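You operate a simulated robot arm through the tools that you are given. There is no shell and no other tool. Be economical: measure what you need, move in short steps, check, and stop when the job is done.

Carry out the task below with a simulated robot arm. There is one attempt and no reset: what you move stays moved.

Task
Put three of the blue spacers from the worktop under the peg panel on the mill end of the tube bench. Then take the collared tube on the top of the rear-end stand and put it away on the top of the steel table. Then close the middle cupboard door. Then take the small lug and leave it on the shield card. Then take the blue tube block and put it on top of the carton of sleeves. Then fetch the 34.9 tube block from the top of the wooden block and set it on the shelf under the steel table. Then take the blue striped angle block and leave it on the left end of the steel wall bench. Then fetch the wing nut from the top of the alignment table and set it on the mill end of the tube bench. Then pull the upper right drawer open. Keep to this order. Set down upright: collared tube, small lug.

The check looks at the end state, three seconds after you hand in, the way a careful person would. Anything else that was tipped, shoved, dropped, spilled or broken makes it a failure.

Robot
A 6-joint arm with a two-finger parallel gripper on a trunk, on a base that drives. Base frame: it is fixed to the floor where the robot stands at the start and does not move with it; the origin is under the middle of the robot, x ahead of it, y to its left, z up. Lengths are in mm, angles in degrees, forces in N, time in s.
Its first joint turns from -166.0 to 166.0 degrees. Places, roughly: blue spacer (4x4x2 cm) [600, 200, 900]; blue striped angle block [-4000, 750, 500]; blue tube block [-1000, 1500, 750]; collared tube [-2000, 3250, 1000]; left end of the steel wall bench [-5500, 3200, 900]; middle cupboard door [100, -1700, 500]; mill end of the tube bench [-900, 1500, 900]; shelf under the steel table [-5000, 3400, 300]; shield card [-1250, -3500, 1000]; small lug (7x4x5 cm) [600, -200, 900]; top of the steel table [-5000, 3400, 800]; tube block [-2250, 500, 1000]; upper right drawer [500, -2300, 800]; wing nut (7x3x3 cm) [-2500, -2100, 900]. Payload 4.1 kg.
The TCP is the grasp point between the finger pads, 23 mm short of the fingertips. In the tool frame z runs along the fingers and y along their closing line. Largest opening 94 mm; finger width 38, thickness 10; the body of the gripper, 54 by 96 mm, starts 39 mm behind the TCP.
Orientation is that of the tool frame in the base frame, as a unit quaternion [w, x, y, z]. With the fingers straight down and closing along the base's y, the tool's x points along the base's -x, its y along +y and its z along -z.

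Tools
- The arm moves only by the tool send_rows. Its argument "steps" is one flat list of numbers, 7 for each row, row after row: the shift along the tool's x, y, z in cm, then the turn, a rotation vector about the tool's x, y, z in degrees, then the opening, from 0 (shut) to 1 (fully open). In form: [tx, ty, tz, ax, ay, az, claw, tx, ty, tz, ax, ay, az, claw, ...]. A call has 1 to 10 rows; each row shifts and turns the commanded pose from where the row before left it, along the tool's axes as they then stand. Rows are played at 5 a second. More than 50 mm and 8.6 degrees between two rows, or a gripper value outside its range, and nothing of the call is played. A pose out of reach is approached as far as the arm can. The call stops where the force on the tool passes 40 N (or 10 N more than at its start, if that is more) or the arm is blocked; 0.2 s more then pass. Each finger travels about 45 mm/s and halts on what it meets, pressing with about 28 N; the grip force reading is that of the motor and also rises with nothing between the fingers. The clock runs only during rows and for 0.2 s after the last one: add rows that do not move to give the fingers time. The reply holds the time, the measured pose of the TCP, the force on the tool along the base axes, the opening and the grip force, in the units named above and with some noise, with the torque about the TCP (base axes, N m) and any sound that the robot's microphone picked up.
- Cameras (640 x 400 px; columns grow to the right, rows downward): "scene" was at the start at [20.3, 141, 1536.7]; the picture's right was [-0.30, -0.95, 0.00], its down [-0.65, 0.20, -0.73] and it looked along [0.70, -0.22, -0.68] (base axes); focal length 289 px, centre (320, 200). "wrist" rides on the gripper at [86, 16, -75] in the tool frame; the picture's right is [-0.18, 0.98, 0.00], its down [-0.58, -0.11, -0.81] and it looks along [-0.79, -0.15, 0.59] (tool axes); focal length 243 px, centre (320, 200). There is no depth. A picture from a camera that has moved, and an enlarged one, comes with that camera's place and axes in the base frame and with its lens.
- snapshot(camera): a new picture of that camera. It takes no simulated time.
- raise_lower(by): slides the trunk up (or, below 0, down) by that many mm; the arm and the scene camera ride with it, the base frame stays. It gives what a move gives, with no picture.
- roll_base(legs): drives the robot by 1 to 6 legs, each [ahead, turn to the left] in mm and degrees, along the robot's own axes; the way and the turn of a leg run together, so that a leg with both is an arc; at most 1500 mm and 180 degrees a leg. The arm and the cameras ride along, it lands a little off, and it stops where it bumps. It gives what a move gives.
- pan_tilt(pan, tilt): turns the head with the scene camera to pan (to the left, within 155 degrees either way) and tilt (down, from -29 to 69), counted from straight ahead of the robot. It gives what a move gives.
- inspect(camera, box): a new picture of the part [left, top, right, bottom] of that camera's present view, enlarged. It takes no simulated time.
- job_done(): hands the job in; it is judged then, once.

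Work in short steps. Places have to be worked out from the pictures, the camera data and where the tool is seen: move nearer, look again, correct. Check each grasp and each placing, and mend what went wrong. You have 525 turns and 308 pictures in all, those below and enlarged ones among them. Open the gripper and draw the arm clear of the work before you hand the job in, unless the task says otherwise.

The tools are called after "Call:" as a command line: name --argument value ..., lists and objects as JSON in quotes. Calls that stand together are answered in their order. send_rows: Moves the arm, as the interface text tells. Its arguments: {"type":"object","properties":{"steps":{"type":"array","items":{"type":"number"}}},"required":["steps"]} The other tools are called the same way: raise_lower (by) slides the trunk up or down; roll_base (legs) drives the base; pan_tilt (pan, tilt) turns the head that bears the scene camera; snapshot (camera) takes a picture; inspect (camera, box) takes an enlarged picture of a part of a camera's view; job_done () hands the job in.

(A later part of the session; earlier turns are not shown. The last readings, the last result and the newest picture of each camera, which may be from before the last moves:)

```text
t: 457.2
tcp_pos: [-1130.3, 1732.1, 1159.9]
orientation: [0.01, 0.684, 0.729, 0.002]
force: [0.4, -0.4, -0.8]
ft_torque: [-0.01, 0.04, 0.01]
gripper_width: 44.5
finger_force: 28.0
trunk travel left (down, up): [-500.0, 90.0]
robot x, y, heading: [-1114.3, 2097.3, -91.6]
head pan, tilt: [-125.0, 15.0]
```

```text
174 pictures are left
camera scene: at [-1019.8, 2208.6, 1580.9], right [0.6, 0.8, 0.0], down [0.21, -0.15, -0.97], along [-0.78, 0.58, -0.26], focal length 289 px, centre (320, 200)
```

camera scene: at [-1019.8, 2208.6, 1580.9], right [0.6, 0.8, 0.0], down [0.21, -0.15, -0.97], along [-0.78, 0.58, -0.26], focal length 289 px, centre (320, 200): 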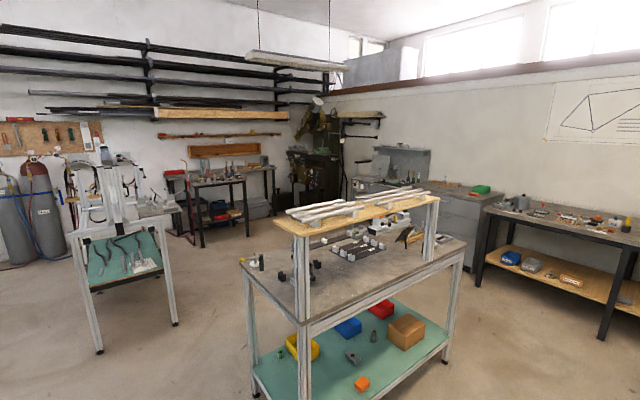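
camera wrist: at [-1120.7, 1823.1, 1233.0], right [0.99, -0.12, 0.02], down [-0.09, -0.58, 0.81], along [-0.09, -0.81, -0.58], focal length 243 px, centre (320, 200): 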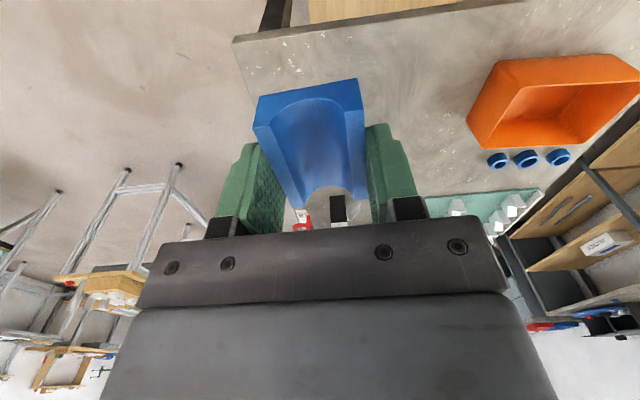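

I back up northward to view the stand's carton from the other side and the lathe shelf.

Call:
roll_base --legs '[[-1400, 0], [-600, 0]]'

Call:
pan_tilt --pan -80 --tilt 25

Call:
snapshot --camera "scene"

```text
t: 467.1
tcp_pos: [-1067.5, 3701.9, 1160.0]
orientation: [0.011, 0.688, 0.726, 0.002]
force: [-0.8, 0.4, -0.4]
ft_torque: [0.01, 0.0, -0.01]
gripper_width: 44.6
finger_force: 28.3
trunk travel left (down, up): [-500.0, 90.0]
robot x, y, heading: [-1046.1, 4067.1, -92.2]
head pan, tilt: [-125.0, 15.0]
```

```text
t: 468.2
tcp_pos: [-1066.1, 3700.8, 1159.6]
orientation: [0.011, 0.688, 0.725, 0.002]
force: [-0.3, -0.6, -0.8]
ft_torque: [0.01, 0.03, 0.02]
gripper_width: 44.8
finger_force: 27.4
trunk travel left (down, up): [-500.0, 90.0]
robot x, y, heading: [-1043.1, 4069.0, -92.4]
head pan, tilt: [-80.0, 25.0]
```

```text
173 pictures are left
camera scene: at [-967.7, 4107.0, 1564.7], right [-0.13, 0.99, 0.0], down [0.42, 0.06, -0.91], along [-0.9, -0.12, -0.42], focal length 289 px, centre (320, 200)
```

scene: 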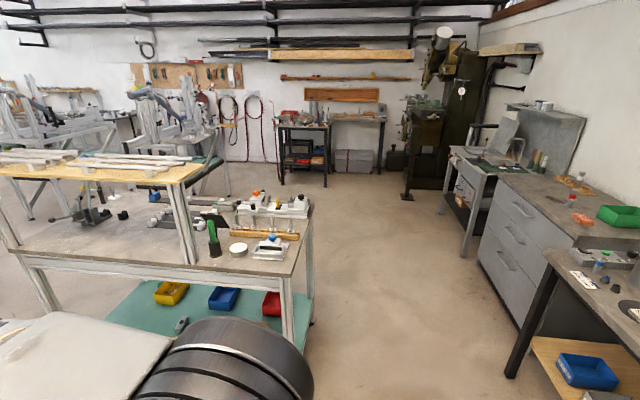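

Call:
roll_base --legs '[[-380, 0], [0, -87.5], [1500, 0], [100, 0]]'

Call:
pan_tilt --pan -35 --tilt 25

Call:
snapshot --camera "scene"

Call:
pan_tilt --pan 120 --tilt 35

Call:
snapshot --camera "scene"

```text
t: 482.0
tcp_pos: [-2987.9, 4465.2, 1159.9]
orientation: [0.008, 0.999, 0.038, -0.005]
force: [-0.7, -0.3, -0.4]
ft_torque: [0.0, 0.0, 0.02]
gripper_width: 44.7
finger_force: 27.8
trunk travel left (down, up): [-500.0, 90.0]
robot x, y, heading: [-2621.4, 4455.5, 178.9]
head pan, tilt: [-80.0, 25.0]
```

```text
t: 483.2
tcp_pos: [-2988.2, 4466.2, 1159.9]
orientation: [0.009, 0.999, 0.038, -0.006]
force: [-0.5, -0.7, -0.4]
ft_torque: [0.0, 0.0, 0.0]
gripper_width: 44.9
finger_force: 28.0
trunk travel left (down, up): [-500.0, 90.0]
robot x, y, heading: [-2620.4, 4454.2, 178.9]
head pan, tilt: [-35.0, 25.0]
```

```text
172 pictures are left
camera scene: at [-2638.7, 4340.0, 1564.7], right [0.59, 0.81, 0.0], down [0.34, -0.25, -0.91], along [-0.73, 0.53, -0.42], focal length 289 px, centre (320, 200)
```

scene: 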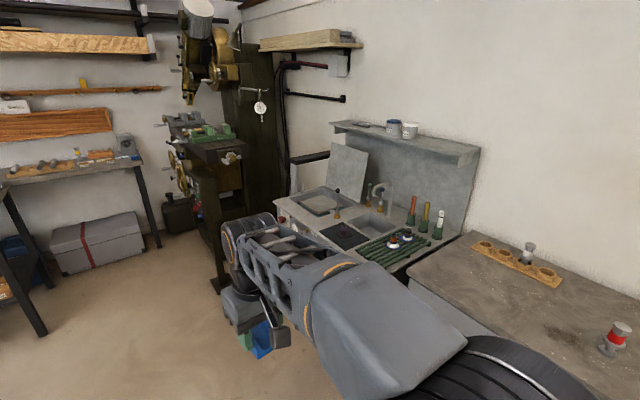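

```text
t: 485.6
tcp_pos: [-2988.8, 4466.1, 1159.8]
orientation: [0.01, 0.999, 0.037, -0.008]
force: [-0.4, 0.7, -0.5]
ft_torque: [0.0, -0.02, -0.02]
gripper_width: 44.6
finger_force: 28.0
trunk travel left (down, up): [-500.0, 90.0]
robot x, y, heading: [-2621.9, 4455.6, 179.1]
head pan, tilt: [120.0, 35.0]
```

```text
171 pictures are left
camera scene: at [-2521.5, 4208.8, 1548.9], right [-0.87, -0.49, 0.0], down [-0.28, 0.5, -0.82], along [0.4, -0.72, -0.57], focal length 289 px, centre (320, 200)
```

scene: 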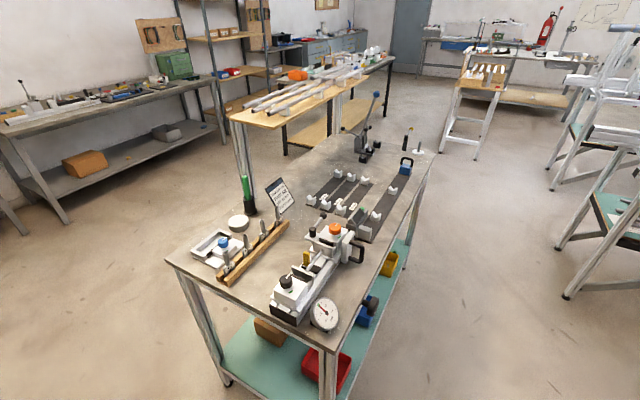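

Call:
inspect --camera "scene" --box '[230, 300, 310, 360]'

Call:
inspect --camera "scene" --box '[50, 140, 130, 190]'

```text
6.67 times, centred on (270, 330) of scene
camera zoom: at [-2521.5, 4208.8, 1548.9], right [-0.87, -0.49, 0.0], down [-0.28, 0.5, -0.82], along [0.4, -0.72, -0.57], focal length 1927 px, centre (653, -667)
```

zoom: 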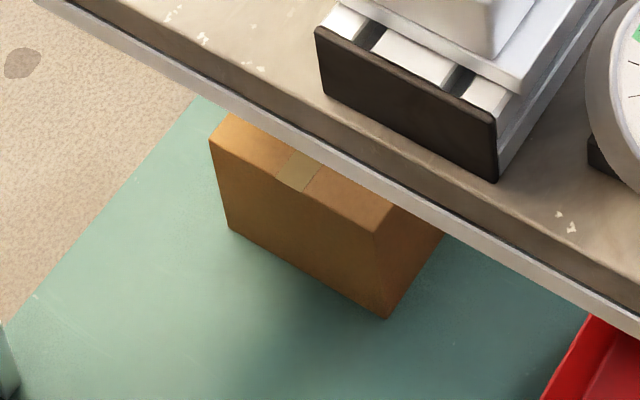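

```text
8.00 times, centred on (90, 165) of scene
camera zoom: at [-2521.5, 4208.8, 1548.9], right [-0.87, -0.49, 0.0], down [-0.28, 0.5, -0.82], along [0.4, -0.72, -0.57], focal length 2312 px, centre (2160, 480)
```

zoom: 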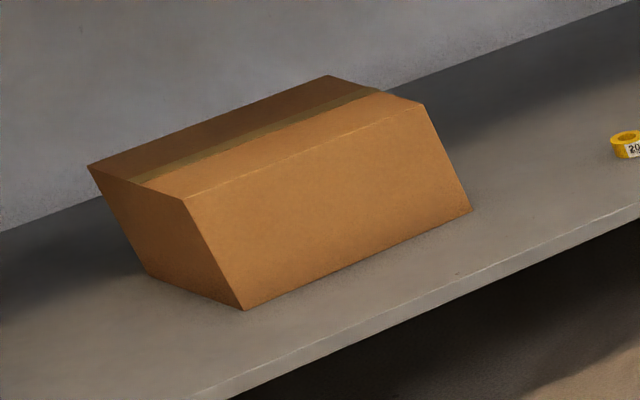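

Both are unlabelled. The wash station carton had a label, so I move on a bit to read it.

Call:
roll_base --legs '[[450, 0]]'

Call:
raise_lower --by -300

Call:
pan_tilt --pan -85 --tilt 30

Call:
snapshot --camera "scene"

```text
t: 488.2
tcp_pos: [-3431.3, 4474.4, 1160.5]
orientation: [0.009, 0.999, 0.037, -0.006]
force: [-0.8, -0.2, -0.6]
ft_torque: [0.0, 0.0, 0.0]
gripper_width: 44.6
finger_force: 28.1
trunk travel left (down, up): [-500.0, 90.0]
robot x, y, heading: [-3060.7, 4462.5, 178.8]
head pan, tilt: [120.0, 35.0]
```

```text
t: 491.2
tcp_pos: [-3431.0, 4475.1, 859.3]
orientation: [0.009, 0.999, 0.037, -0.006]
force: [-0.1, 0.1, -0.2]
ft_torque: [0.02, 0.02, 0.0]
gripper_width: 44.8
finger_force: 27.5
trunk travel left (down, up): [-200.0, 390.0]
robot x, y, heading: [-3064.8, 4461.2, 178.8]
head pan, tilt: [120.0, 35.0]
```

```text
t: 494.2
tcp_pos: [-3431.9, 4474.2, 858.8]
orientation: [0.009, 0.999, 0.037, -0.008]
force: [0.2, -0.3, -1.2]
ft_torque: [-0.02, -0.02, 0.01]
gripper_width: 44.8
finger_force: 27.7
trunk travel left (down, up): [-200.0, 390.0]
robot x, y, heading: [-3063.2, 4459.9, 179.0]
head pan, tilt: [-85.0, 30.0]
```

```text
168 pictures are left
camera scene: at [-3013.5, 4383.7, 1256.7], right [1.0, 0.07, 0.0], down [0.03, -0.5, -0.87], along [-0.06, 0.86, -0.5], focal length 289 px, centre (320, 200)
```

scene: 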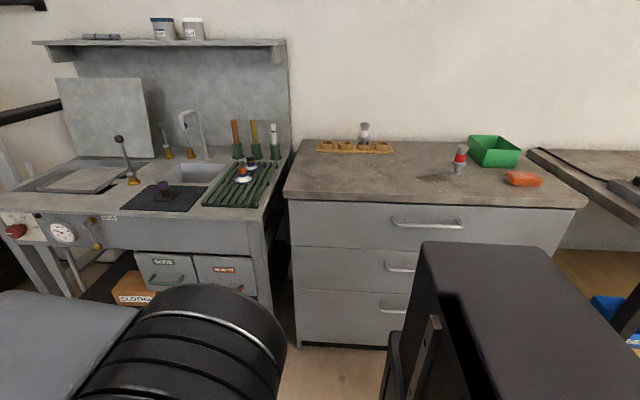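

CLOTHS - no. Left to check are the alignment table's shelf carton and those in the cabinet cubbies. I drive back round to the corridor.

Call:
raise_lower --by 300

Call:
roll_base --legs '[[0, 98], [1400, 0], [370, 0], [0, -7], [480, 0], [0, 88]]'

```text
t: 497.2
tcp_pos: [-3431.3, 4474.4, 1160.3]
orientation: [0.009, 0.999, 0.036, -0.007]
force: [0.3, -0.5, -0.3]
ft_torque: [0.03, 0.0, -0.01]
gripper_width: 44.6
finger_force: 28.4
trunk travel left (down, up): [-500.0, 90.0]
robot x, y, heading: [-3067.5, 4460.7, 178.7]
head pan, tilt: [-85.0, 30.0]
```

```text
t: 515.8
tcp_pos: [-2518.2, 2041.0, 1160.0]
orientation: [0.008, 0.213, 0.977, 0.01]
force: [-1.2, -0.7, -0.9]
ft_torque: [0.02, -0.02, 0.0]
gripper_width: 44.8
finger_force: 27.9
trunk travel left (down, up): [-500.0, 90.0]
robot x, y, heading: [-2828.8, 2235.0, -30.2]
head pan, tilt: [-85.0, 30.0]
stopped in leg 6: the robot was blocked; the commanded pose is now the measured one
```

A turn was blocked. I look behind to see what touched.

Call:
pan_tilt --pan -150 --tilt 45

Call:
snapshot --camera "scene"

Call:
pan_tilt --pan 0 --tilt 35

Call:
snapshot --camera "scene"

```text
t: 517.2
tcp_pos: [-2515.4, 2044.1, 1159.0]
orientation: [0.008, 0.212, 0.977, 0.009]
force: [-0.1, -0.3, -0.7]
ft_torque: [-0.02, 0.0, 0.02]
gripper_width: 44.9
finger_force: 28.4
trunk travel left (down, up): [-500.0, 90.0]
robot x, y, heading: [-2828.5, 2236.1, -30.2]
head pan, tilt: [-150.0, 45.0]
```

```text
167 pictures are left
camera scene: at [-2873.9, 2413.2, 1534.1], right [0.0, 1.0, 0.0], down [0.71, 0.0, -0.71], along [-0.71, 0.0, -0.71], focal length 289 px, centre (320, 200)
```

scene: 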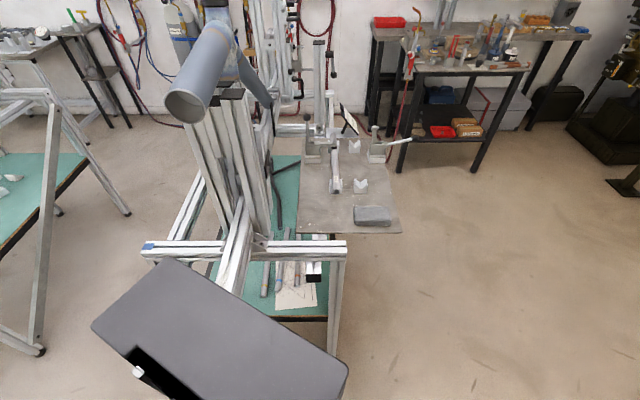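

```text
t: 519.5
tcp_pos: [-2515.6, 2044.8, 1158.7]
orientation: [0.008, 0.212, 0.977, 0.008]
force: [1.2, 0.3, -0.6]
ft_torque: [-0.01, -0.02, 0.02]
gripper_width: 44.8
finger_force: 27.8
trunk travel left (down, up): [-500.0, 90.0]
robot x, y, heading: [-2832.2, 2234.3, -30.2]
head pan, tilt: [0.0, 35.0]
```

```text
166 pictures are left
camera scene: at [-2716.6, 2368.4, 1548.7], right [-0.5, -0.86, 0.0], down [-0.5, 0.29, -0.82], along [0.71, -0.41, -0.57], focal length 289 px, centre (320, 200)
```

scene: 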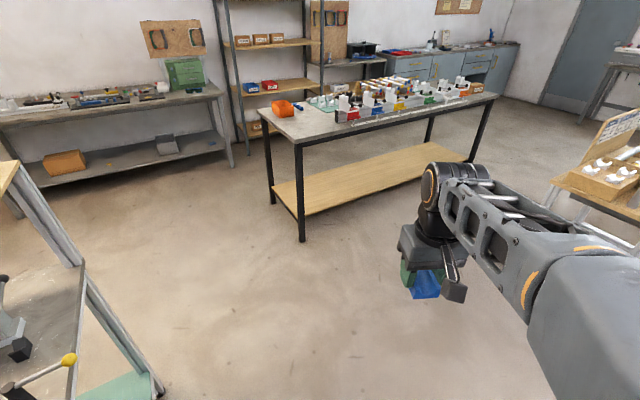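

The robot's rear cabinet touched the frame stand; it stands intact. I pull forward away from it and continue to the corridor.

Call:
roll_base --legs '[[400, 0], [0, 33], [790, 0], [0, -93], [1500, 0]]'

```text
t: 538.4
tcp_pos: [-1763.0, 206.8, 1158.7]
orientation: [0.012, 0.686, 0.727, 0.004]
force: [-0.7, 0.3, -0.9]
ft_torque: [-0.01, -0.01, 0.0]
gripper_width: 44.6
finger_force: 27.7
trunk travel left (down, up): [-500.0, 90.0]
robot x, y, heading: [-1739.7, 569.6, -92.1]
head pan, tilt: [0.0, 35.0]
```

Call:
roll_base --legs '[[0, 5], [1400, 0], [0, -3]]'

Call:
pan_tilt --pan -30 --tilt 35

Call:
snapshot --camera "scene"

```text
t: 546.4
tcp_pos: [-1713.7, -1215.1, 1159.9]
orientation: [0.013, 0.684, 0.73, 0.004]
force: [-0.1, -0.1, 0.3]
ft_torque: [-0.03, 0.03, 0.0]
gripper_width: 44.5
finger_force: 27.7
trunk travel left (down, up): [-500.0, 90.0]
robot x, y, heading: [-1689.5, -851.1, -91.7]
head pan, tilt: [0.0, 35.0]
```

```text
t: 547.4
tcp_pos: [-1713.0, -1216.4, 1159.4]
orientation: [0.013, 0.683, 0.73, 0.003]
force: [0.6, 0.0, 0.3]
ft_torque: [0.0, -0.04, 0.03]
gripper_width: 44.8
finger_force: 28.0
trunk travel left (down, up): [-500.0, 90.0]
robot x, y, heading: [-1691.8, -848.2, -92.2]
head pan, tilt: [-30.0, 35.0]
```

```text
165 pictures are left
camera scene: at [-1568.1, -872.2, 1548.9], right [-0.85, 0.53, 0.0], down [0.3, 0.49, -0.82], along [-0.43, -0.7, -0.57], focal length 289 px, centre (320, 200)
```

scene: 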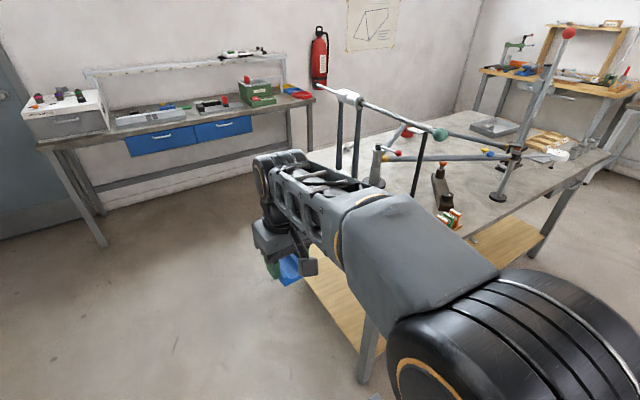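

Call:
roll_base --legs '[[0, 4], [750, 0]]'

Call:
pan_tilt --pan -100 --tilt 42

Call:
snapshot --camera "scene"

```text
t: 551.9
tcp_pos: [-1668.4, -1960.4, 1158.7]
orientation: [0.013, 0.662, 0.749, 0.003]
force: [0.0, -0.1, -0.3]
ft_torque: [0.01, 0.02, 0.01]
gripper_width: 44.6
finger_force: 28.1
trunk travel left (down, up): [-500.0, 90.0]
robot x, y, heading: [-1671.5, -1593.7, -88.6]
head pan, tilt: [-30.0, 35.0]
```

```text
t: 553.3
tcp_pos: [-1668.7, -1959.0, 1159.7]
orientation: [0.013, 0.662, 0.749, 0.005]
force: [0.3, -0.5, -0.9]
ft_torque: [0.0, 0.02, 0.0]
gripper_width: 44.9
finger_force: 28.3
trunk travel left (down, up): [-500.0, 90.0]
robot x, y, heading: [-1667.4, -1593.1, -88.7]
head pan, tilt: [-100.0, 42.0]
```

```text
164 pictures are left
camera scene: at [-1585.5, -1517.8, 1538.4], right [0.15, 0.99, 0.0], down [0.66, -0.1, -0.74], along [-0.73, 0.11, -0.67], focal length 289 px, centre (320, 200)
```

scene: 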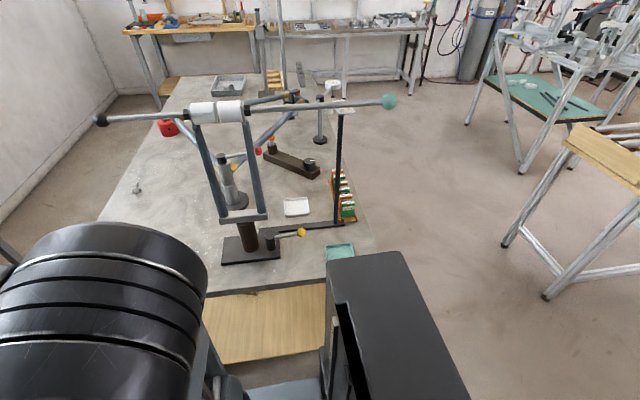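

Call:
raise_lower --by -400

Call:
snapshot --camera "scene"

```text
t: 557.1
tcp_pos: [-1669.4, -1959.4, 759.5]
orientation: [0.013, 0.662, 0.749, 0.003]
force: [0.2, 0.1, -0.5]
ft_torque: [0.03, -0.01, 0.02]
gripper_width: 44.8
finger_force: 28.0
trunk travel left (down, up): [-100.0, 490.0]
robot x, y, heading: [-1668.4, -1591.6, -88.6]
head pan, tilt: [-100.0, 42.0]
```

```text
163 pictures are left
camera scene: at [-1585.5, -1517.7, 1138.4], right [0.15, 0.99, 0.0], down [0.66, -0.1, -0.74], along [-0.73, 0.11, -0.67], focal length 289 px, centre (320, 200)
```

scene: 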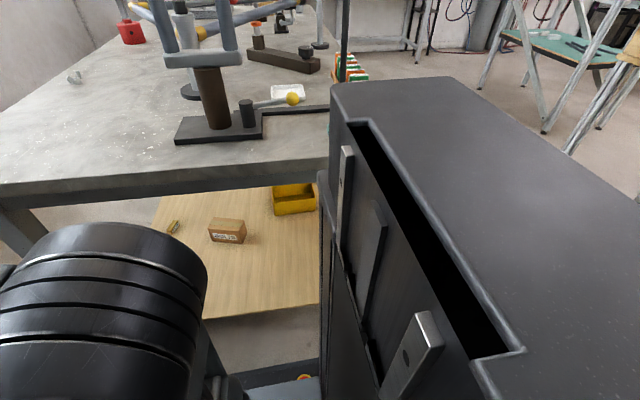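

Call:
inspect --camera "scene" --box '[160, 205, 260, 255]'

```text
6.40 times, centred on (210, 230) of scene
camera zoom: at [-1585.5, -1517.7, 1138.4], right [0.15, 0.99, 0.0], down [0.66, -0.1, -0.74], along [-0.73, 0.11, -0.67], focal length 1850 px, centre (1024, 8)
```

zoom: 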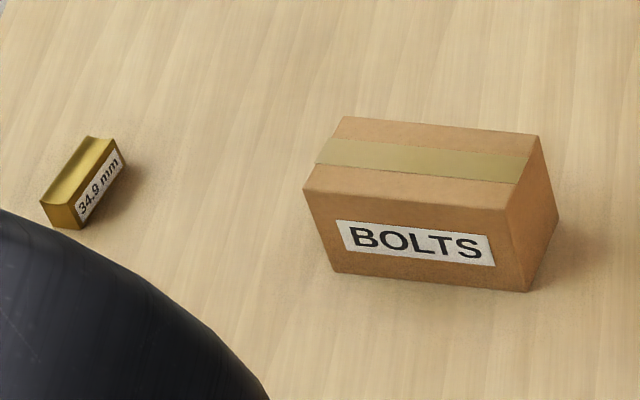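

BOLTS - no, and a decoy 34.9 block lies there too. Now the cabinet's cubbies.

Call:
roll_base --legs '[[0, 86], [950, 0]]'

Call:
pan_tilt --pan 5 --tilt 28

Call:
snapshot --camera "scene"

```text
t: 565.7
tcp_pos: [-363.0, -1668.5, 759.5]
orientation: [0.006, -0.026, 1.0, 0.012]
force: [-0.3, 0.8, -0.6]
ft_torque: [-0.02, -0.02, 0.0]
gripper_width: 44.9
finger_force: 28.0
trunk travel left (down, up): [-100.0, 490.0]
robot x, y, heading: [-733.4, -1643.0, -2.5]
head pan, tilt: [-100.0, 42.0]
```

```text
t: 567.5
tcp_pos: [-365.1, -1667.2, 758.6]
orientation: [0.007, -0.026, 1.0, 0.012]
force: [-0.4, 0.4, -1.3]
ft_torque: [-0.01, 0.03, -0.02]
gripper_width: 44.7
finger_force: 28.0
trunk travel left (down, up): [-100.0, 490.0]
robot x, y, heading: [-727.8, -1643.0, -2.7]
head pan, tilt: [5.0, 28.0]
```

```text
161 pictures are left
camera scene: at [-688.5, -1469.8, 1159.8], right [0.04, -1.0, 0.0], down [-0.47, -0.02, -0.88], along [0.88, 0.03, -0.47], focal length 289 px, centre (320, 200)
```

scene: 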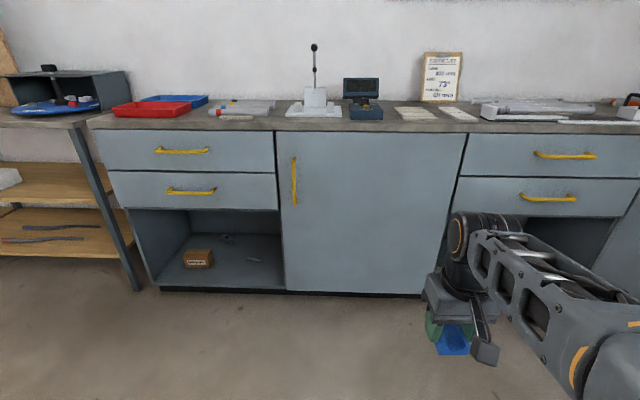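

Call:
inspect --camera "scene" --box '[160, 220, 270, 290]'

Call:
pan_tilt --pan -32 --tilt 28

Call:
snapshot --camera "scene"

```text
5.71 times, centred on (215, 255) of scene
camera zoom: at [-688.5, -1469.8, 1159.8], right [0.04, -1.0, 0.0], down [-0.47, -0.02, -0.88], along [0.88, 0.03, -0.47], focal length 1651 px, centre (920, -114)
```

zoom: 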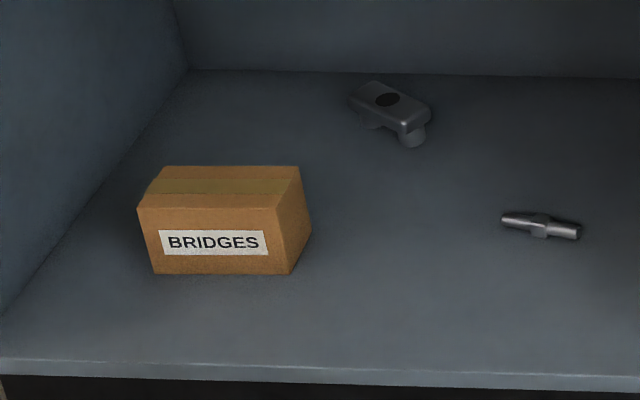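

```text
t: 568.5
tcp_pos: [-363.5, -1668.1, 759.7]
orientation: [0.007, -0.025, 1.0, 0.011]
force: [0.0, 0.4, -0.4]
ft_torque: [0.03, -0.02, -0.01]
gripper_width: 44.8
finger_force: 27.5
trunk travel left (down, up): [-100.0, 490.0]
robot x, y, heading: [-728.1, -1642.2, -3.0]
head pan, tilt: [-32.0, 28.0]
```

```text
159 pictures are left
camera scene: at [-704.6, -1525.3, 1159.9], right [-0.57, -0.82, 0.0], down [-0.39, 0.27, -0.88], along [0.73, -0.5, -0.47], focal length 289 px, centre (320, 200)
```

scene: 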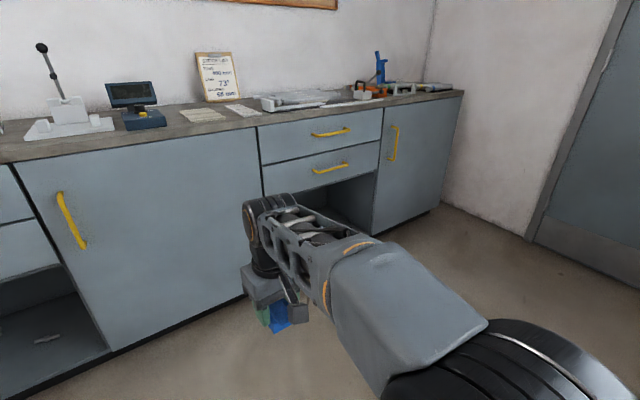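

BRIDGES - no. The right cubby's carton is hidden by the arm; I turn the base left to see it.

Call:
roll_base --legs '[[0, 45]]'

Call:
pan_tilt --pan -72 --tilt 30

Call:
snapshot --camera "scene"

```text
t: 571.0
tcp_pos: [-454.7, -1397.6, 757.8]
orientation: [0.003, -0.413, 0.911, 0.012]
force: [-1.1, -0.4, -1.6]
ft_torque: [0.01, 0.01, 0.02]
gripper_width: 44.6
finger_force: 28.1
trunk travel left (down, up): [-100.0, 490.0]
robot x, y, heading: [-729.4, -1637.4, 43.0]
head pan, tilt: [-32.0, 28.0]
```

```text
t: 572.1
tcp_pos: [-456.2, -1398.8, 758.7]
orientation: [0.001, -0.413, 0.911, 0.014]
force: [0.2, -0.7, -1.4]
ft_torque: [0.01, -0.01, -0.03]
gripper_width: 44.6
finger_force: 28.1
trunk travel left (down, up): [-100.0, 490.0]
robot x, y, heading: [-730.5, -1642.8, 43.1]
head pan, tilt: [-72.0, 30.0]
```

```text
158 pictures are left
camera scene: at [-805.9, -1605.6, 1156.7], right [-0.48, -0.88, 0.0], down [-0.44, 0.24, -0.87], along [0.76, -0.42, -0.5], focal length 289 px, centre (320, 200)
```

scene: 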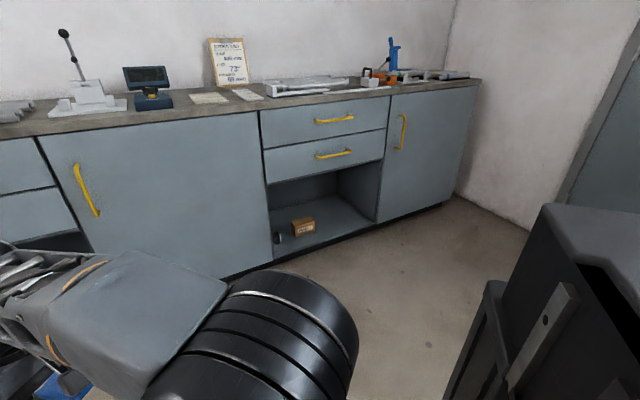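

Call:
inspect --camera "scene" --box '[260, 200, 360, 260]'

```text
6.40 times, centred on (310, 230) of scene
camera zoom: at [-805.9, -1605.6, 1156.7], right [-0.48, -0.88, 0.0], down [-0.44, 0.24, -0.87], along [0.76, -0.42, -0.5], focal length 1850 px, centre (384, 8)
```

zoom: 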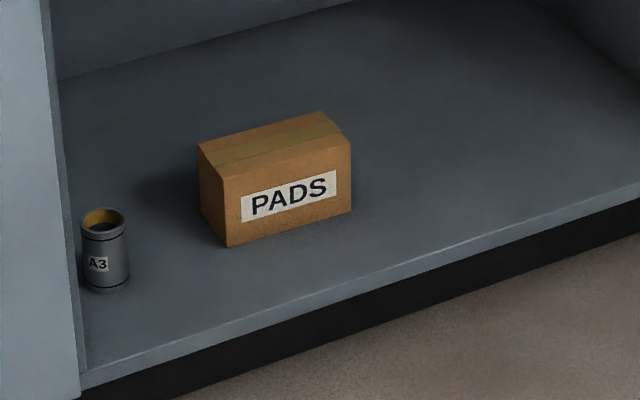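

PADS - no. A brown box stands on the tube bench's south end; I look at that.

Call:
pan_tilt --pan 50 --tilt 12

Call:
snapshot --camera "scene"

```text
t: 574.1
tcp_pos: [-455.6, -1398.7, 759.3]
orientation: [0.003, -0.412, 0.911, 0.012]
force: [-0.8, 0.5, -0.8]
ft_torque: [0.0, -0.01, 0.03]
gripper_width: 44.6
finger_force: 28.3
trunk travel left (down, up): [-100.0, 490.0]
robot x, y, heading: [-729.9, -1641.0, 43.2]
head pan, tilt: [50.0, 12.0]
```

```text
156 pictures are left
camera scene: at [-890.2, -1468.9, 1185.8], right [1.0, 0.05, 0.0], down [0.01, -0.21, -0.98], along [-0.05, 0.98, -0.21], focal length 289 px, centre (320, 200)
```

scene: 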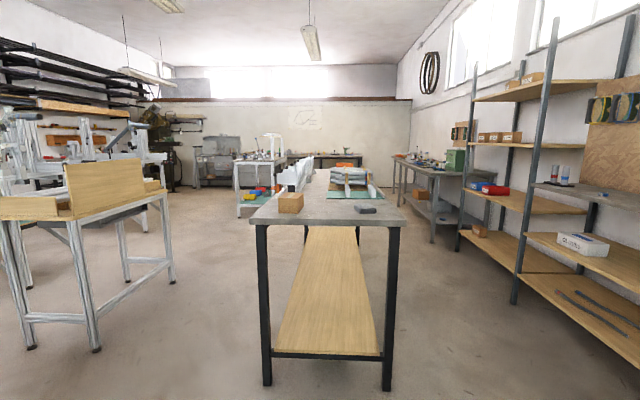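

Call:
inspect --camera "scene" --box '[260, 170, 400, 230]'

```text
4.57 times, centred on (330, 200) of scene
camera zoom: at [-890.2, -1468.9, 1185.8], right [1.0, 0.05, 0.0], down [0.01, -0.21, -0.98], along [-0.05, 0.98, -0.21], focal length 1321 px, centre (274, 200)
```

zoom: 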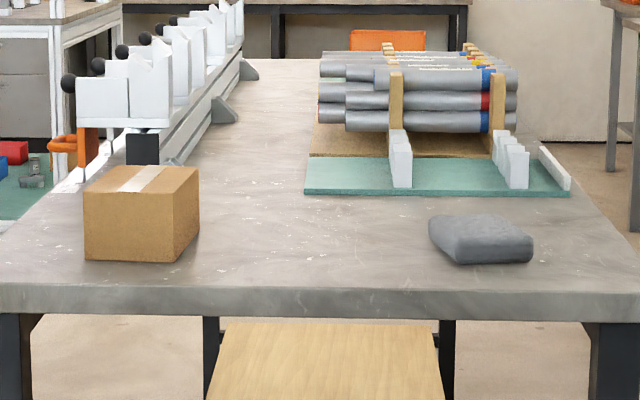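

No label on its south or east faces; I go to the west side to see the others.

Call:
raise_lower --by 400

Call:
roll_base --legs '[[0, 88], [1380, 0], [0, -41], [650, 0]]'

Call:
pan_tilt --pan -100 --tilt 35

Call:
snapshot --camera "scene"

```text
t: 577.9
tcp_pos: [-455.7, -1398.6, 1159.4]
orientation: [0.003, -0.412, 0.911, 0.012]
force: [1.9, 0.0, -0.4]
ft_torque: [0.01, 0.03, 0.01]
gripper_width: 44.7
finger_force: 28.2
trunk travel left (down, up): [-500.0, 90.0]
robot x, y, heading: [-727.2, -1643.0, 43.0]
head pan, tilt: [50.0, 12.0]
```

```text
t: 593.7
tcp_pos: [-1615.3, 414.9, 1159.9]
orientation: [0.003, 0.741, -0.672, -0.011]
force: [-0.3, 0.7, -0.7]
ft_torque: [-0.02, 0.01, -0.06]
gripper_width: 44.7
finger_force: 28.1
trunk travel left (down, up): [-500.0, 90.0]
robot x, y, heading: [-1624.1, 48.6, 89.8]
head pan, tilt: [50.0, 12.0]
```

```text
t: 596.0
tcp_pos: [-1616.3, 416.3, 1160.5]
orientation: [0.003, 0.74, -0.673, -0.012]
force: [-0.8, -0.2, -1.5]
ft_torque: [0.0, 0.01, 0.0]
gripper_width: 44.7
finger_force: 27.8
trunk travel left (down, up): [-500.0, 90.0]
robot x, y, heading: [-1624.1, 47.0, 90.1]
head pan, tilt: [-100.0, 35.0]
```

```text
154 pictures are left
camera scene: at [-1703.8, -27.0, 1548.9], right [-0.17, -0.98, 0.0], down [-0.56, 0.1, -0.82], along [0.81, -0.14, -0.57], focal length 289 px, centre (320, 200)
```

scene: 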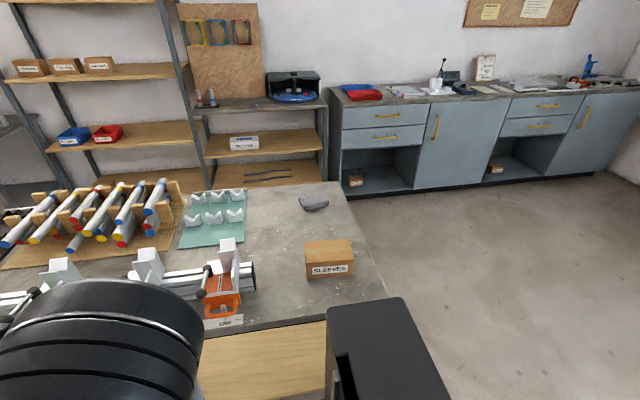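

The carton reads SLEEVES. I zoom in for its top.

Call:
inspect --camera "scene" --box '[280, 220, 380, 290]'

```text
5.71 times, centred on (330, 255) of scene
camera zoom: at [-1703.8, -27.0, 1548.9], right [-0.17, -0.98, 0.0], down [-0.56, 0.1, -0.82], along [0.81, -0.14, -0.57], focal length 1651 px, centre (263, -114)
```

zoom: 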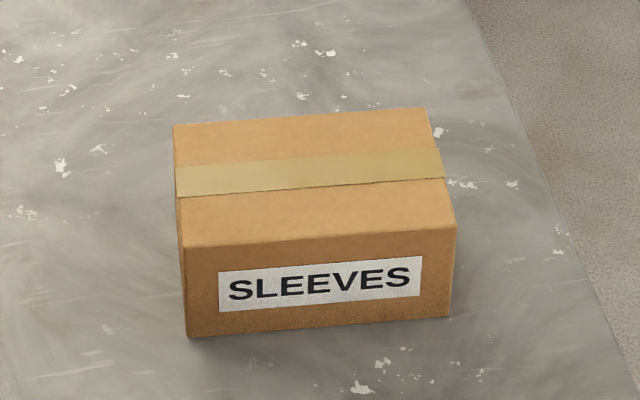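

The carton's top is about x -1133…-1045, y -226…-89, z≈929. I back up, turn to face it and come square.

Call:
roll_base --legs '[[-200, 0], [0, -90]]'

Call:
pan_tilt --pan -5 --tilt 45

Call:
snapshot --camera "scene"

Call:
snapshot --camera "wrist"

```text
t: 601.4
tcp_pos: [-1259.8, -155.7, 1159.4]
orientation: [0.006, -0.051, 0.999, 0.012]
force: [-0.2, -0.4, -0.6]
ft_torque: [-0.01, 0.0, 0.0]
gripper_width: 44.8
finger_force: 27.8
trunk travel left (down, up): [-500.0, 90.0]
robot x, y, heading: [-1628.1, -151.1, 0.4]
head pan, tilt: [-100.0, 35.0]
```

```text
t: 603.1
tcp_pos: [-1259.5, -156.2, 1158.1]
orientation: [0.007, -0.052, 0.999, 0.011]
force: [0.6, 0.3, -0.4]
ft_torque: [0.01, 0.01, 0.03]
gripper_width: 44.7
finger_force: 27.9
trunk travel left (down, up): [-500.0, 90.0]
robot x, y, heading: [-1622.1, -148.9, 0.5]
head pan, tilt: [-5.0, 45.0]
```

```text
152 pictures are left
camera scene: at [-1604.1, 10.0, 1534.1], right [-0.08, -1.0, 0.0], down [-0.7, 0.06, -0.71], along [0.7, -0.06, -0.71], focal length 289 px, centre (320, 200)
```

scene: 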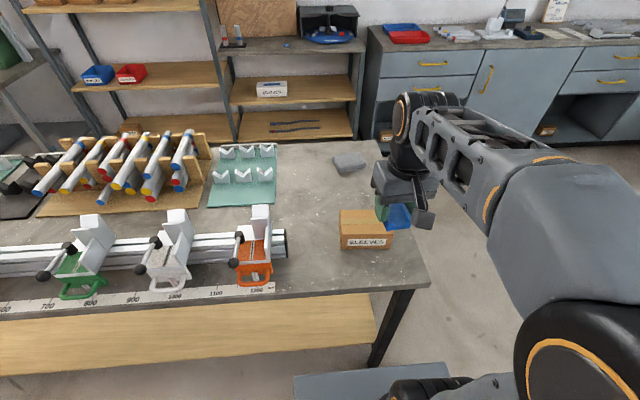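

```text
151 pictures are left
camera wrist: at [-1348.0, -149.4, 1232.7], right [0.08, 1.0, 0.02], down [0.58, -0.07, 0.81], along [0.81, -0.05, -0.58], focal length 243 px, centre (320, 200)
```

wrist: 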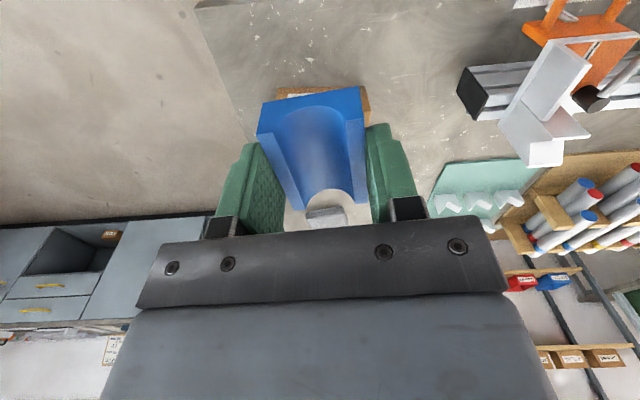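

Position confirmed. I move over the carton and down to about 25 mm above its top.

Call:
send_rows --steps '[-4.21, -0.49, 0, 0, 0, 0, 0.35, -4.21, -0.49, 0, 0, 0, 0, 0.35, -4.21, -0.49, 0, 0, 0, 0, 0.35, -4.21, -0.49, 0, 0, 0, 0, 0.35, 0, 0, 4.3, 0, 0, 0, 0.35, 0, 0, 4.3, 0, 0, 0, 0.35, 0, 0, 4.3, 0, 0, 0, 0.35, 0, 0, 4, 0, 0, 0, 0.35, 0, 0, 0, 0, 0, 0, 0.35]'

Call:
snapshot --camera "wrist"

Call:
inspect --camera "scene" --box '[300, 150, 460, 270]'

```text
t: 605.1
tcp_pos: [-1088.1, -156.0, 990.2]
orientation: [0.007, -0.052, 0.999, 0.012]
force: [-0.2, -0.5, 0.3]
ft_torque: [-0.04, -0.01, 0.01]
gripper_width: 44.6
finger_force: 28.1
trunk travel left (down, up): [-500.0, 90.0]
robot x, y, heading: [-1627.2, -151.0, 0.2]
head pan, tilt: [-5.0, 45.0]
```

```text
150 pictures are left
camera wrist: at [-1176.6, -149.8, 1064.2], right [0.08, 1.0, 0.02], down [0.58, -0.07, 0.81], along [0.81, -0.05, -0.58], focal length 243 px, centre (320, 200)
```

wrist: 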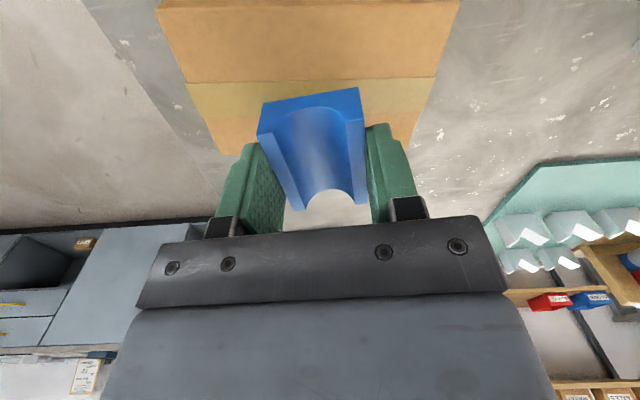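

```text
3.33 times, centred on (380, 210) of scene
camera zoom: at [-1603.8, 10.1, 1534.1], right [-0.08, -1.0, 0.0], down [-0.7, 0.06, -0.71], along [0.7, -0.06, -0.71], focal length 963 px, centre (120, 167)
```

zoom: 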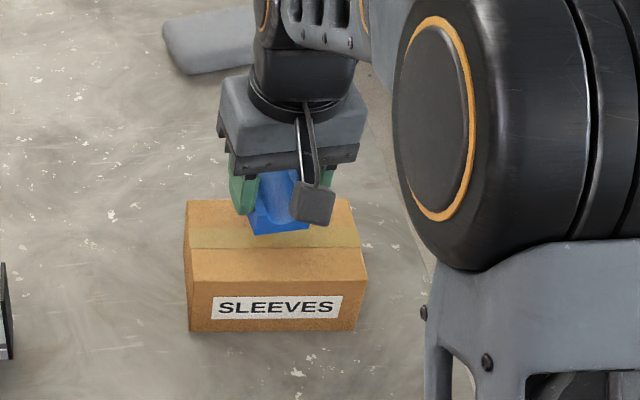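

Centred over the tape. I lower to contact.

Call:
send_rows --steps '[0, 0, 2, 0, 0, 0, 0.35, 0, 0, 0.4, 0, 0, 0, 0.35, 0, 0, 0.3, 0, 0, 0, 0.35, 0, 0, 0, 0, 0, 0, 0.35]'

Call:
send_rows --steps '[0, 0, 0.2, 0, 0, 0, 0.35, 0, 0, 0.2, 0, 0, 0, 0.35, 0, 0, 0, 0, 0, 0, 0.35]'

```text
t: 606.1
tcp_pos: [-1088.7, -154.0, 964.6]
orientation: [0.006, -0.052, 0.999, 0.012]
force: [1.4, -0.6, -0.3]
ft_torque: [0.0, 0.02, 0.02]
gripper_width: 44.8
finger_force: 27.8
trunk travel left (down, up): [-500.0, 90.0]
robot x, y, heading: [-1621.6, -147.3, -0.0]
head pan, tilt: [-5.0, 45.0]
```

```text
t: 606.9
tcp_pos: [-1088.5, -152.8, 961.9]
orientation: [0.006, -0.052, 0.999, 0.01]
force: [0.3, -0.3, 4.2]
ft_torque: [-0.1, -0.02, 0.0]
gripper_width: 44.5
finger_force: 28.1
trunk travel left (down, up): [-500.0, 90.0]
robot x, y, heading: [-1624.6, -148.4, 0.3]
head pan, tilt: [-5.0, 45.0]
```

Contact. I open and rise, then check.

Call:
send_rows --steps '[0, 0, 0, 0, 0, 0, 0.7, 0, 0, 0, 0, 0, 0, 0.7, 0, 0, 0, 0, 0, 0, 0.7, 0, 0, -3, 0, 0, 0, 0.7, 0, 0, -5, 0, 0, 0, 0.7, 0, 0, -5, 0, 0, 0, 0.7, 0, 0, -5, 0, 0, 0, 0.7, 4, 0, -2, 0, 0, 0, 0.7, 4, 0, 0, 0, 0, 0, 0.7, 4, 0, 0, 0, 0, 0, 0.7]'

Call:
snapshot --camera "wrist"

```text
t: 609.1
tcp_pos: [-1211.3, -172.8, 1159.4]
orientation: [0.007, -0.051, 0.999, 0.011]
force: [0.1, 0.9, -0.5]
ft_torque: [0.02, 0.03, 0.01]
gripper_width: 66.1
finger_force: 0.3
trunk travel left (down, up): [-500.0, 90.0]
robot x, y, heading: [-1628.1, -148.7, 0.2]
head pan, tilt: [-5.0, 45.0]
```

```text
148 pictures are left
camera wrist: at [-1300.3, -166.7, 1232.9], right [0.08, 1.0, 0.02], down [0.58, -0.07, 0.81], along [0.81, -0.05, -0.58], focal length 243 px, centre (320, 200)
```

wrist: 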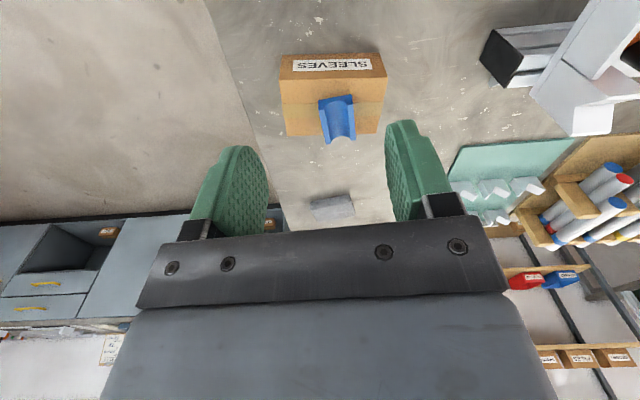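

The blue block sits on the SLEEVES carton. Next the 34.9 tube block on the wooden block; I go round to its north side to read labels.

Call:
roll_base --legs '[[0, 89.5], [1350, 0], [0, 90], [550, 0], [0, 80]]'

Call:
pan_tilt --pan 10 --tilt 40

Call:
snapshot --camera "scene"

```text
t: 629.6
tcp_pos: [-2290.7, 789.4, 1157.7]
orientation: [0.013, 0.743, 0.67, 0.002]
force: [-0.3, 0.7, 0.3]
ft_torque: [0.01, 0.01, -0.05]
gripper_width: 65.7
finger_force: 0.0
trunk travel left (down, up): [-500.0, 90.0]
robot x, y, heading: [-2182.8, 1191.6, -101.5]
head pan, tilt: [-5.0, 45.0]
```

```text
t: 630.4
tcp_pos: [-2290.2, 789.8, 1158.4]
orientation: [0.013, 0.742, 0.67, 0.003]
force: [0.2, 0.4, 0.4]
ft_torque: [0.0, 0.02, -0.02]
gripper_width: 65.9
finger_force: 0.1
trunk travel left (down, up): [-500.0, 90.0]
robot x, y, heading: [-2179.0, 1188.5, -101.4]
head pan, tilt: [10.0, 40.0]
```

```text
147 pictures are left
camera scene: at [-2007.8, 1130.0, 1541.3], right [-1.0, 0.03, 0.0], down [0.02, 0.64, -0.77], along [-0.02, -0.77, -0.64], focal length 289 px, centre (320, 200)
```

scene: 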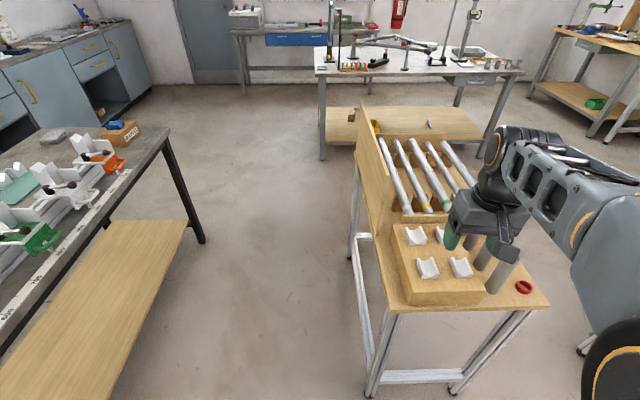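

Call:
inspect --camera "scene" --box '[390, 210, 490, 290]'

Call:
snapshot --camera "wrist"

```text
5.00 times, centred on (440, 250) of scene
camera zoom: at [-2007.8, 1130.0, 1541.3], right [-1.0, 0.03, 0.0], down [0.02, 0.64, -0.77], along [-0.02, -0.77, -0.64], focal length 1445 px, centre (-280, -50)
```

zoom: 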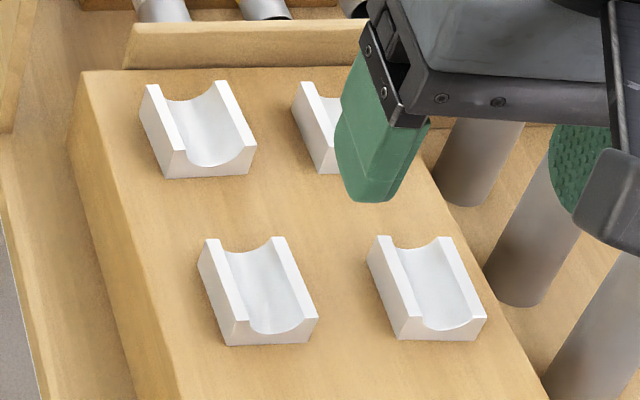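

```text
145 pictures are left
camera wrist: at [-2266.5, 875.9, 1232.9], right [0.96, -0.28, 0.02], down [-0.18, -0.55, 0.81], along [-0.22, -0.78, -0.58], focal length 243 px, centre (320, 200)
```

wrist: 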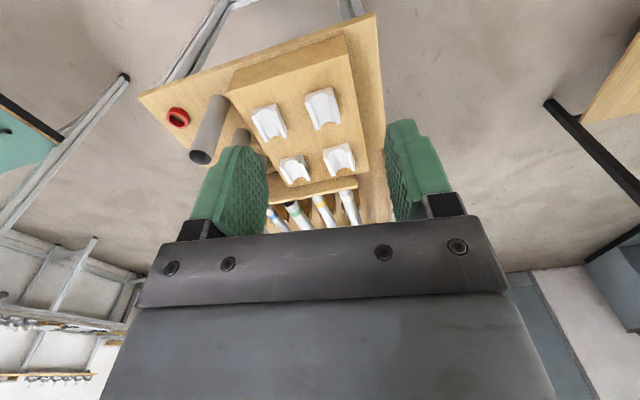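

North and east faces carry no labels, so they must be on the west side. I go round to the north-west.

Call:
roll_base --legs '[[0, -81], [780, 0], [0, 135]]'

Call:
pan_tilt --pan 20 --tilt 35

Call:
snapshot --camera "scene"

```text
t: 643.5
tcp_pos: [-2695.9, 893.2, 1159.2]
orientation: [0.011, 0.357, 0.934, 0.007]
force: [0.1, 0.4, 0.0]
ft_torque: [0.02, -0.01, 0.01]
gripper_width: 66.0
finger_force: 0.1
trunk travel left (down, up): [-500.0, 90.0]
robot x, y, heading: [-2956.6, 1216.2, -47.4]
head pan, tilt: [10.0, 40.0]
```

```text
t: 644.3
tcp_pos: [-2695.2, 891.8, 1158.8]
orientation: [0.011, 0.357, 0.934, 0.007]
force: [0.4, 0.4, -0.9]
ft_torque: [0.0, 0.01, -0.05]
gripper_width: 65.9
finger_force: 0.0
trunk travel left (down, up): [-500.0, 90.0]
robot x, y, heading: [-2957.3, 1214.5, -47.8]
head pan, tilt: [20.0, 35.0]
```

```text
144 pictures are left
camera scene: at [-2794.4, 1330.8, 1548.9], right [-0.46, -0.89, 0.0], down [-0.51, 0.27, -0.82], along [0.73, -0.38, -0.57], focal length 289 px, centre (320, 200)
```

scene: 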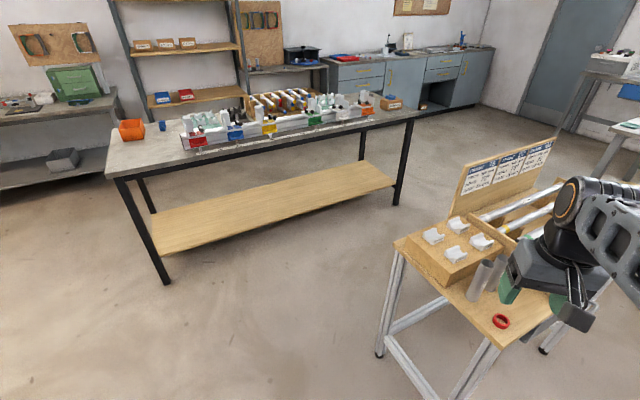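

Call:
inspect --camera "scene" --box '[410, 200, 510, 270]'

Call:
inspect --camera "scene" --box '[445, 135, 565, 210]'

```text
5.71 times, centred on (460, 235) of scene
camera zoom: at [-2794.4, 1330.8, 1548.9], right [-0.46, -0.89, 0.0], down [-0.51, 0.27, -0.82], along [0.73, -0.38, -0.57], focal length 1651 px, centre (-480, 0)
```

zoom: 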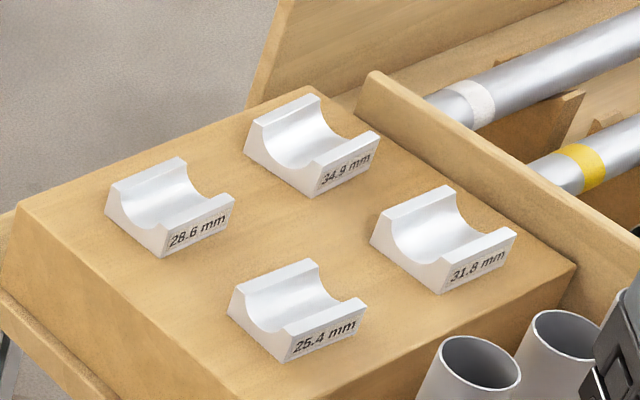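

```text
5.33 times, centred on (505, 172) of scene
camera zoom: at [-2794.4, 1330.8, 1548.9], right [-0.46, -0.89, 0.0], down [-0.51, 0.27, -0.82], along [0.73, -0.38, -0.57], focal length 1541 px, centre (-667, 347)
```

zoom: 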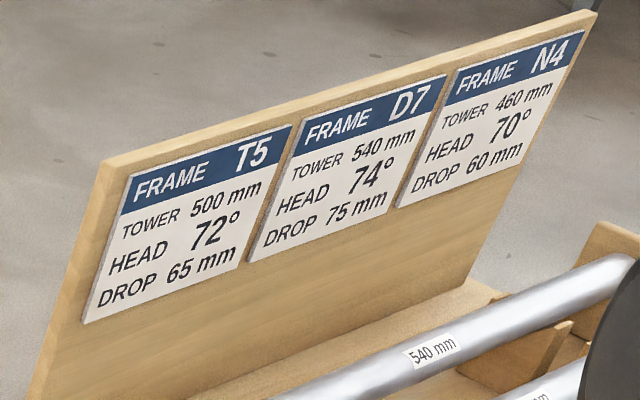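

The SE block reads 34.9 mm; triangulated to (-2316,519), top z≈880. I will grip it from the east with the tool leaned forward, since it must go onto a low shelf later.

Call:
roll_base --legs '[[0, 47.5], [1200, 0], [0, -90], [690, 0], [0, -90]]'

Call:
pan_tilt --pan 0 --tilt 42

Call:
snapshot --camera "scene"

Call:
snapshot --camera "wrist"

```text
t: 663.6
tcp_pos: [-2149.2, 569.7, 1158.6]
orientation: [0.011, 0.998, 0.06, -0.006]
force: [0.0, -0.1, -0.3]
ft_torque: [-0.04, -0.01, -0.01]
gripper_width: 65.9
finger_force: 0.0
trunk travel left (down, up): [-500.0, 90.0]
robot x, y, heading: [-1732.9, 555.1, -178.6]
head pan, tilt: [20.0, 35.0]
```

```text
t: 664.4
tcp_pos: [-2148.1, 569.8, 1158.8]
orientation: [0.011, 0.998, 0.061, -0.006]
force: [-0.3, 0.2, -0.6]
ft_torque: [0.0, 0.02, 0.03]
gripper_width: 65.7
finger_force: 0.1
trunk travel left (down, up): [-500.0, 90.0]
robot x, y, heading: [-1732.4, 551.0, -178.6]
head pan, tilt: [0.0, 42.0]
```

```text
141 pictures are left
camera scene: at [-1752.0, 385.2, 1538.4], right [-0.03, 1.0, 0.0], down [0.67, 0.02, -0.74], along [-0.74, -0.02, -0.67], focal length 289 px, centre (320, 200)
```

scene: 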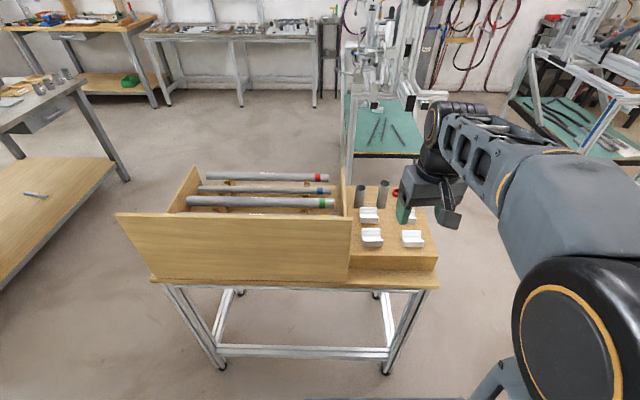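

```text
140 pictures are left
camera wrist: at [-2059.7, 566.2, 1232.9], right [-0.06, -1.0, 0.02], down [-0.58, 0.06, 0.81], along [-0.81, 0.04, -0.58], focal length 243 px, centre (320, 200)
```

wrist: 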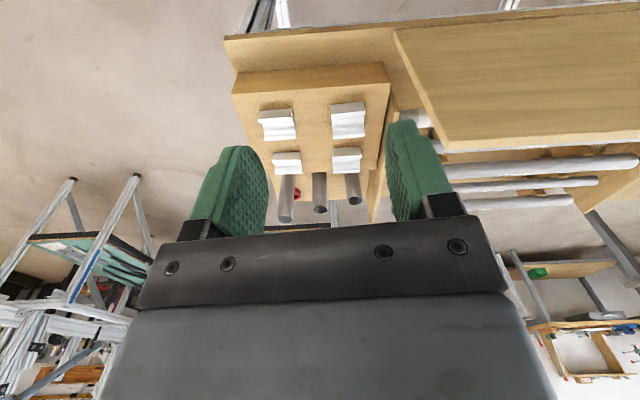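

Call:
inspect --camera "wrist" --box '[250, 80, 400, 180]'

```text
4.00 times, centred on (325, 130) of wrist
camera zoom: at [-2059.7, 566.2, 1232.9], right [-0.06, -1.0, 0.02], down [-0.58, 0.06, 0.81], along [-0.81, 0.04, -0.58], focal length 970 px, centre (300, 480)
```

zoom: 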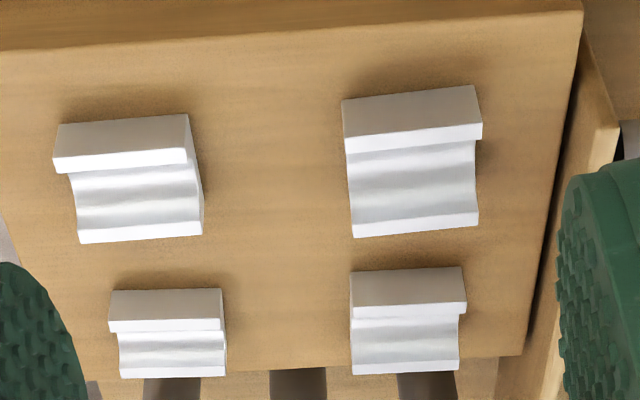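

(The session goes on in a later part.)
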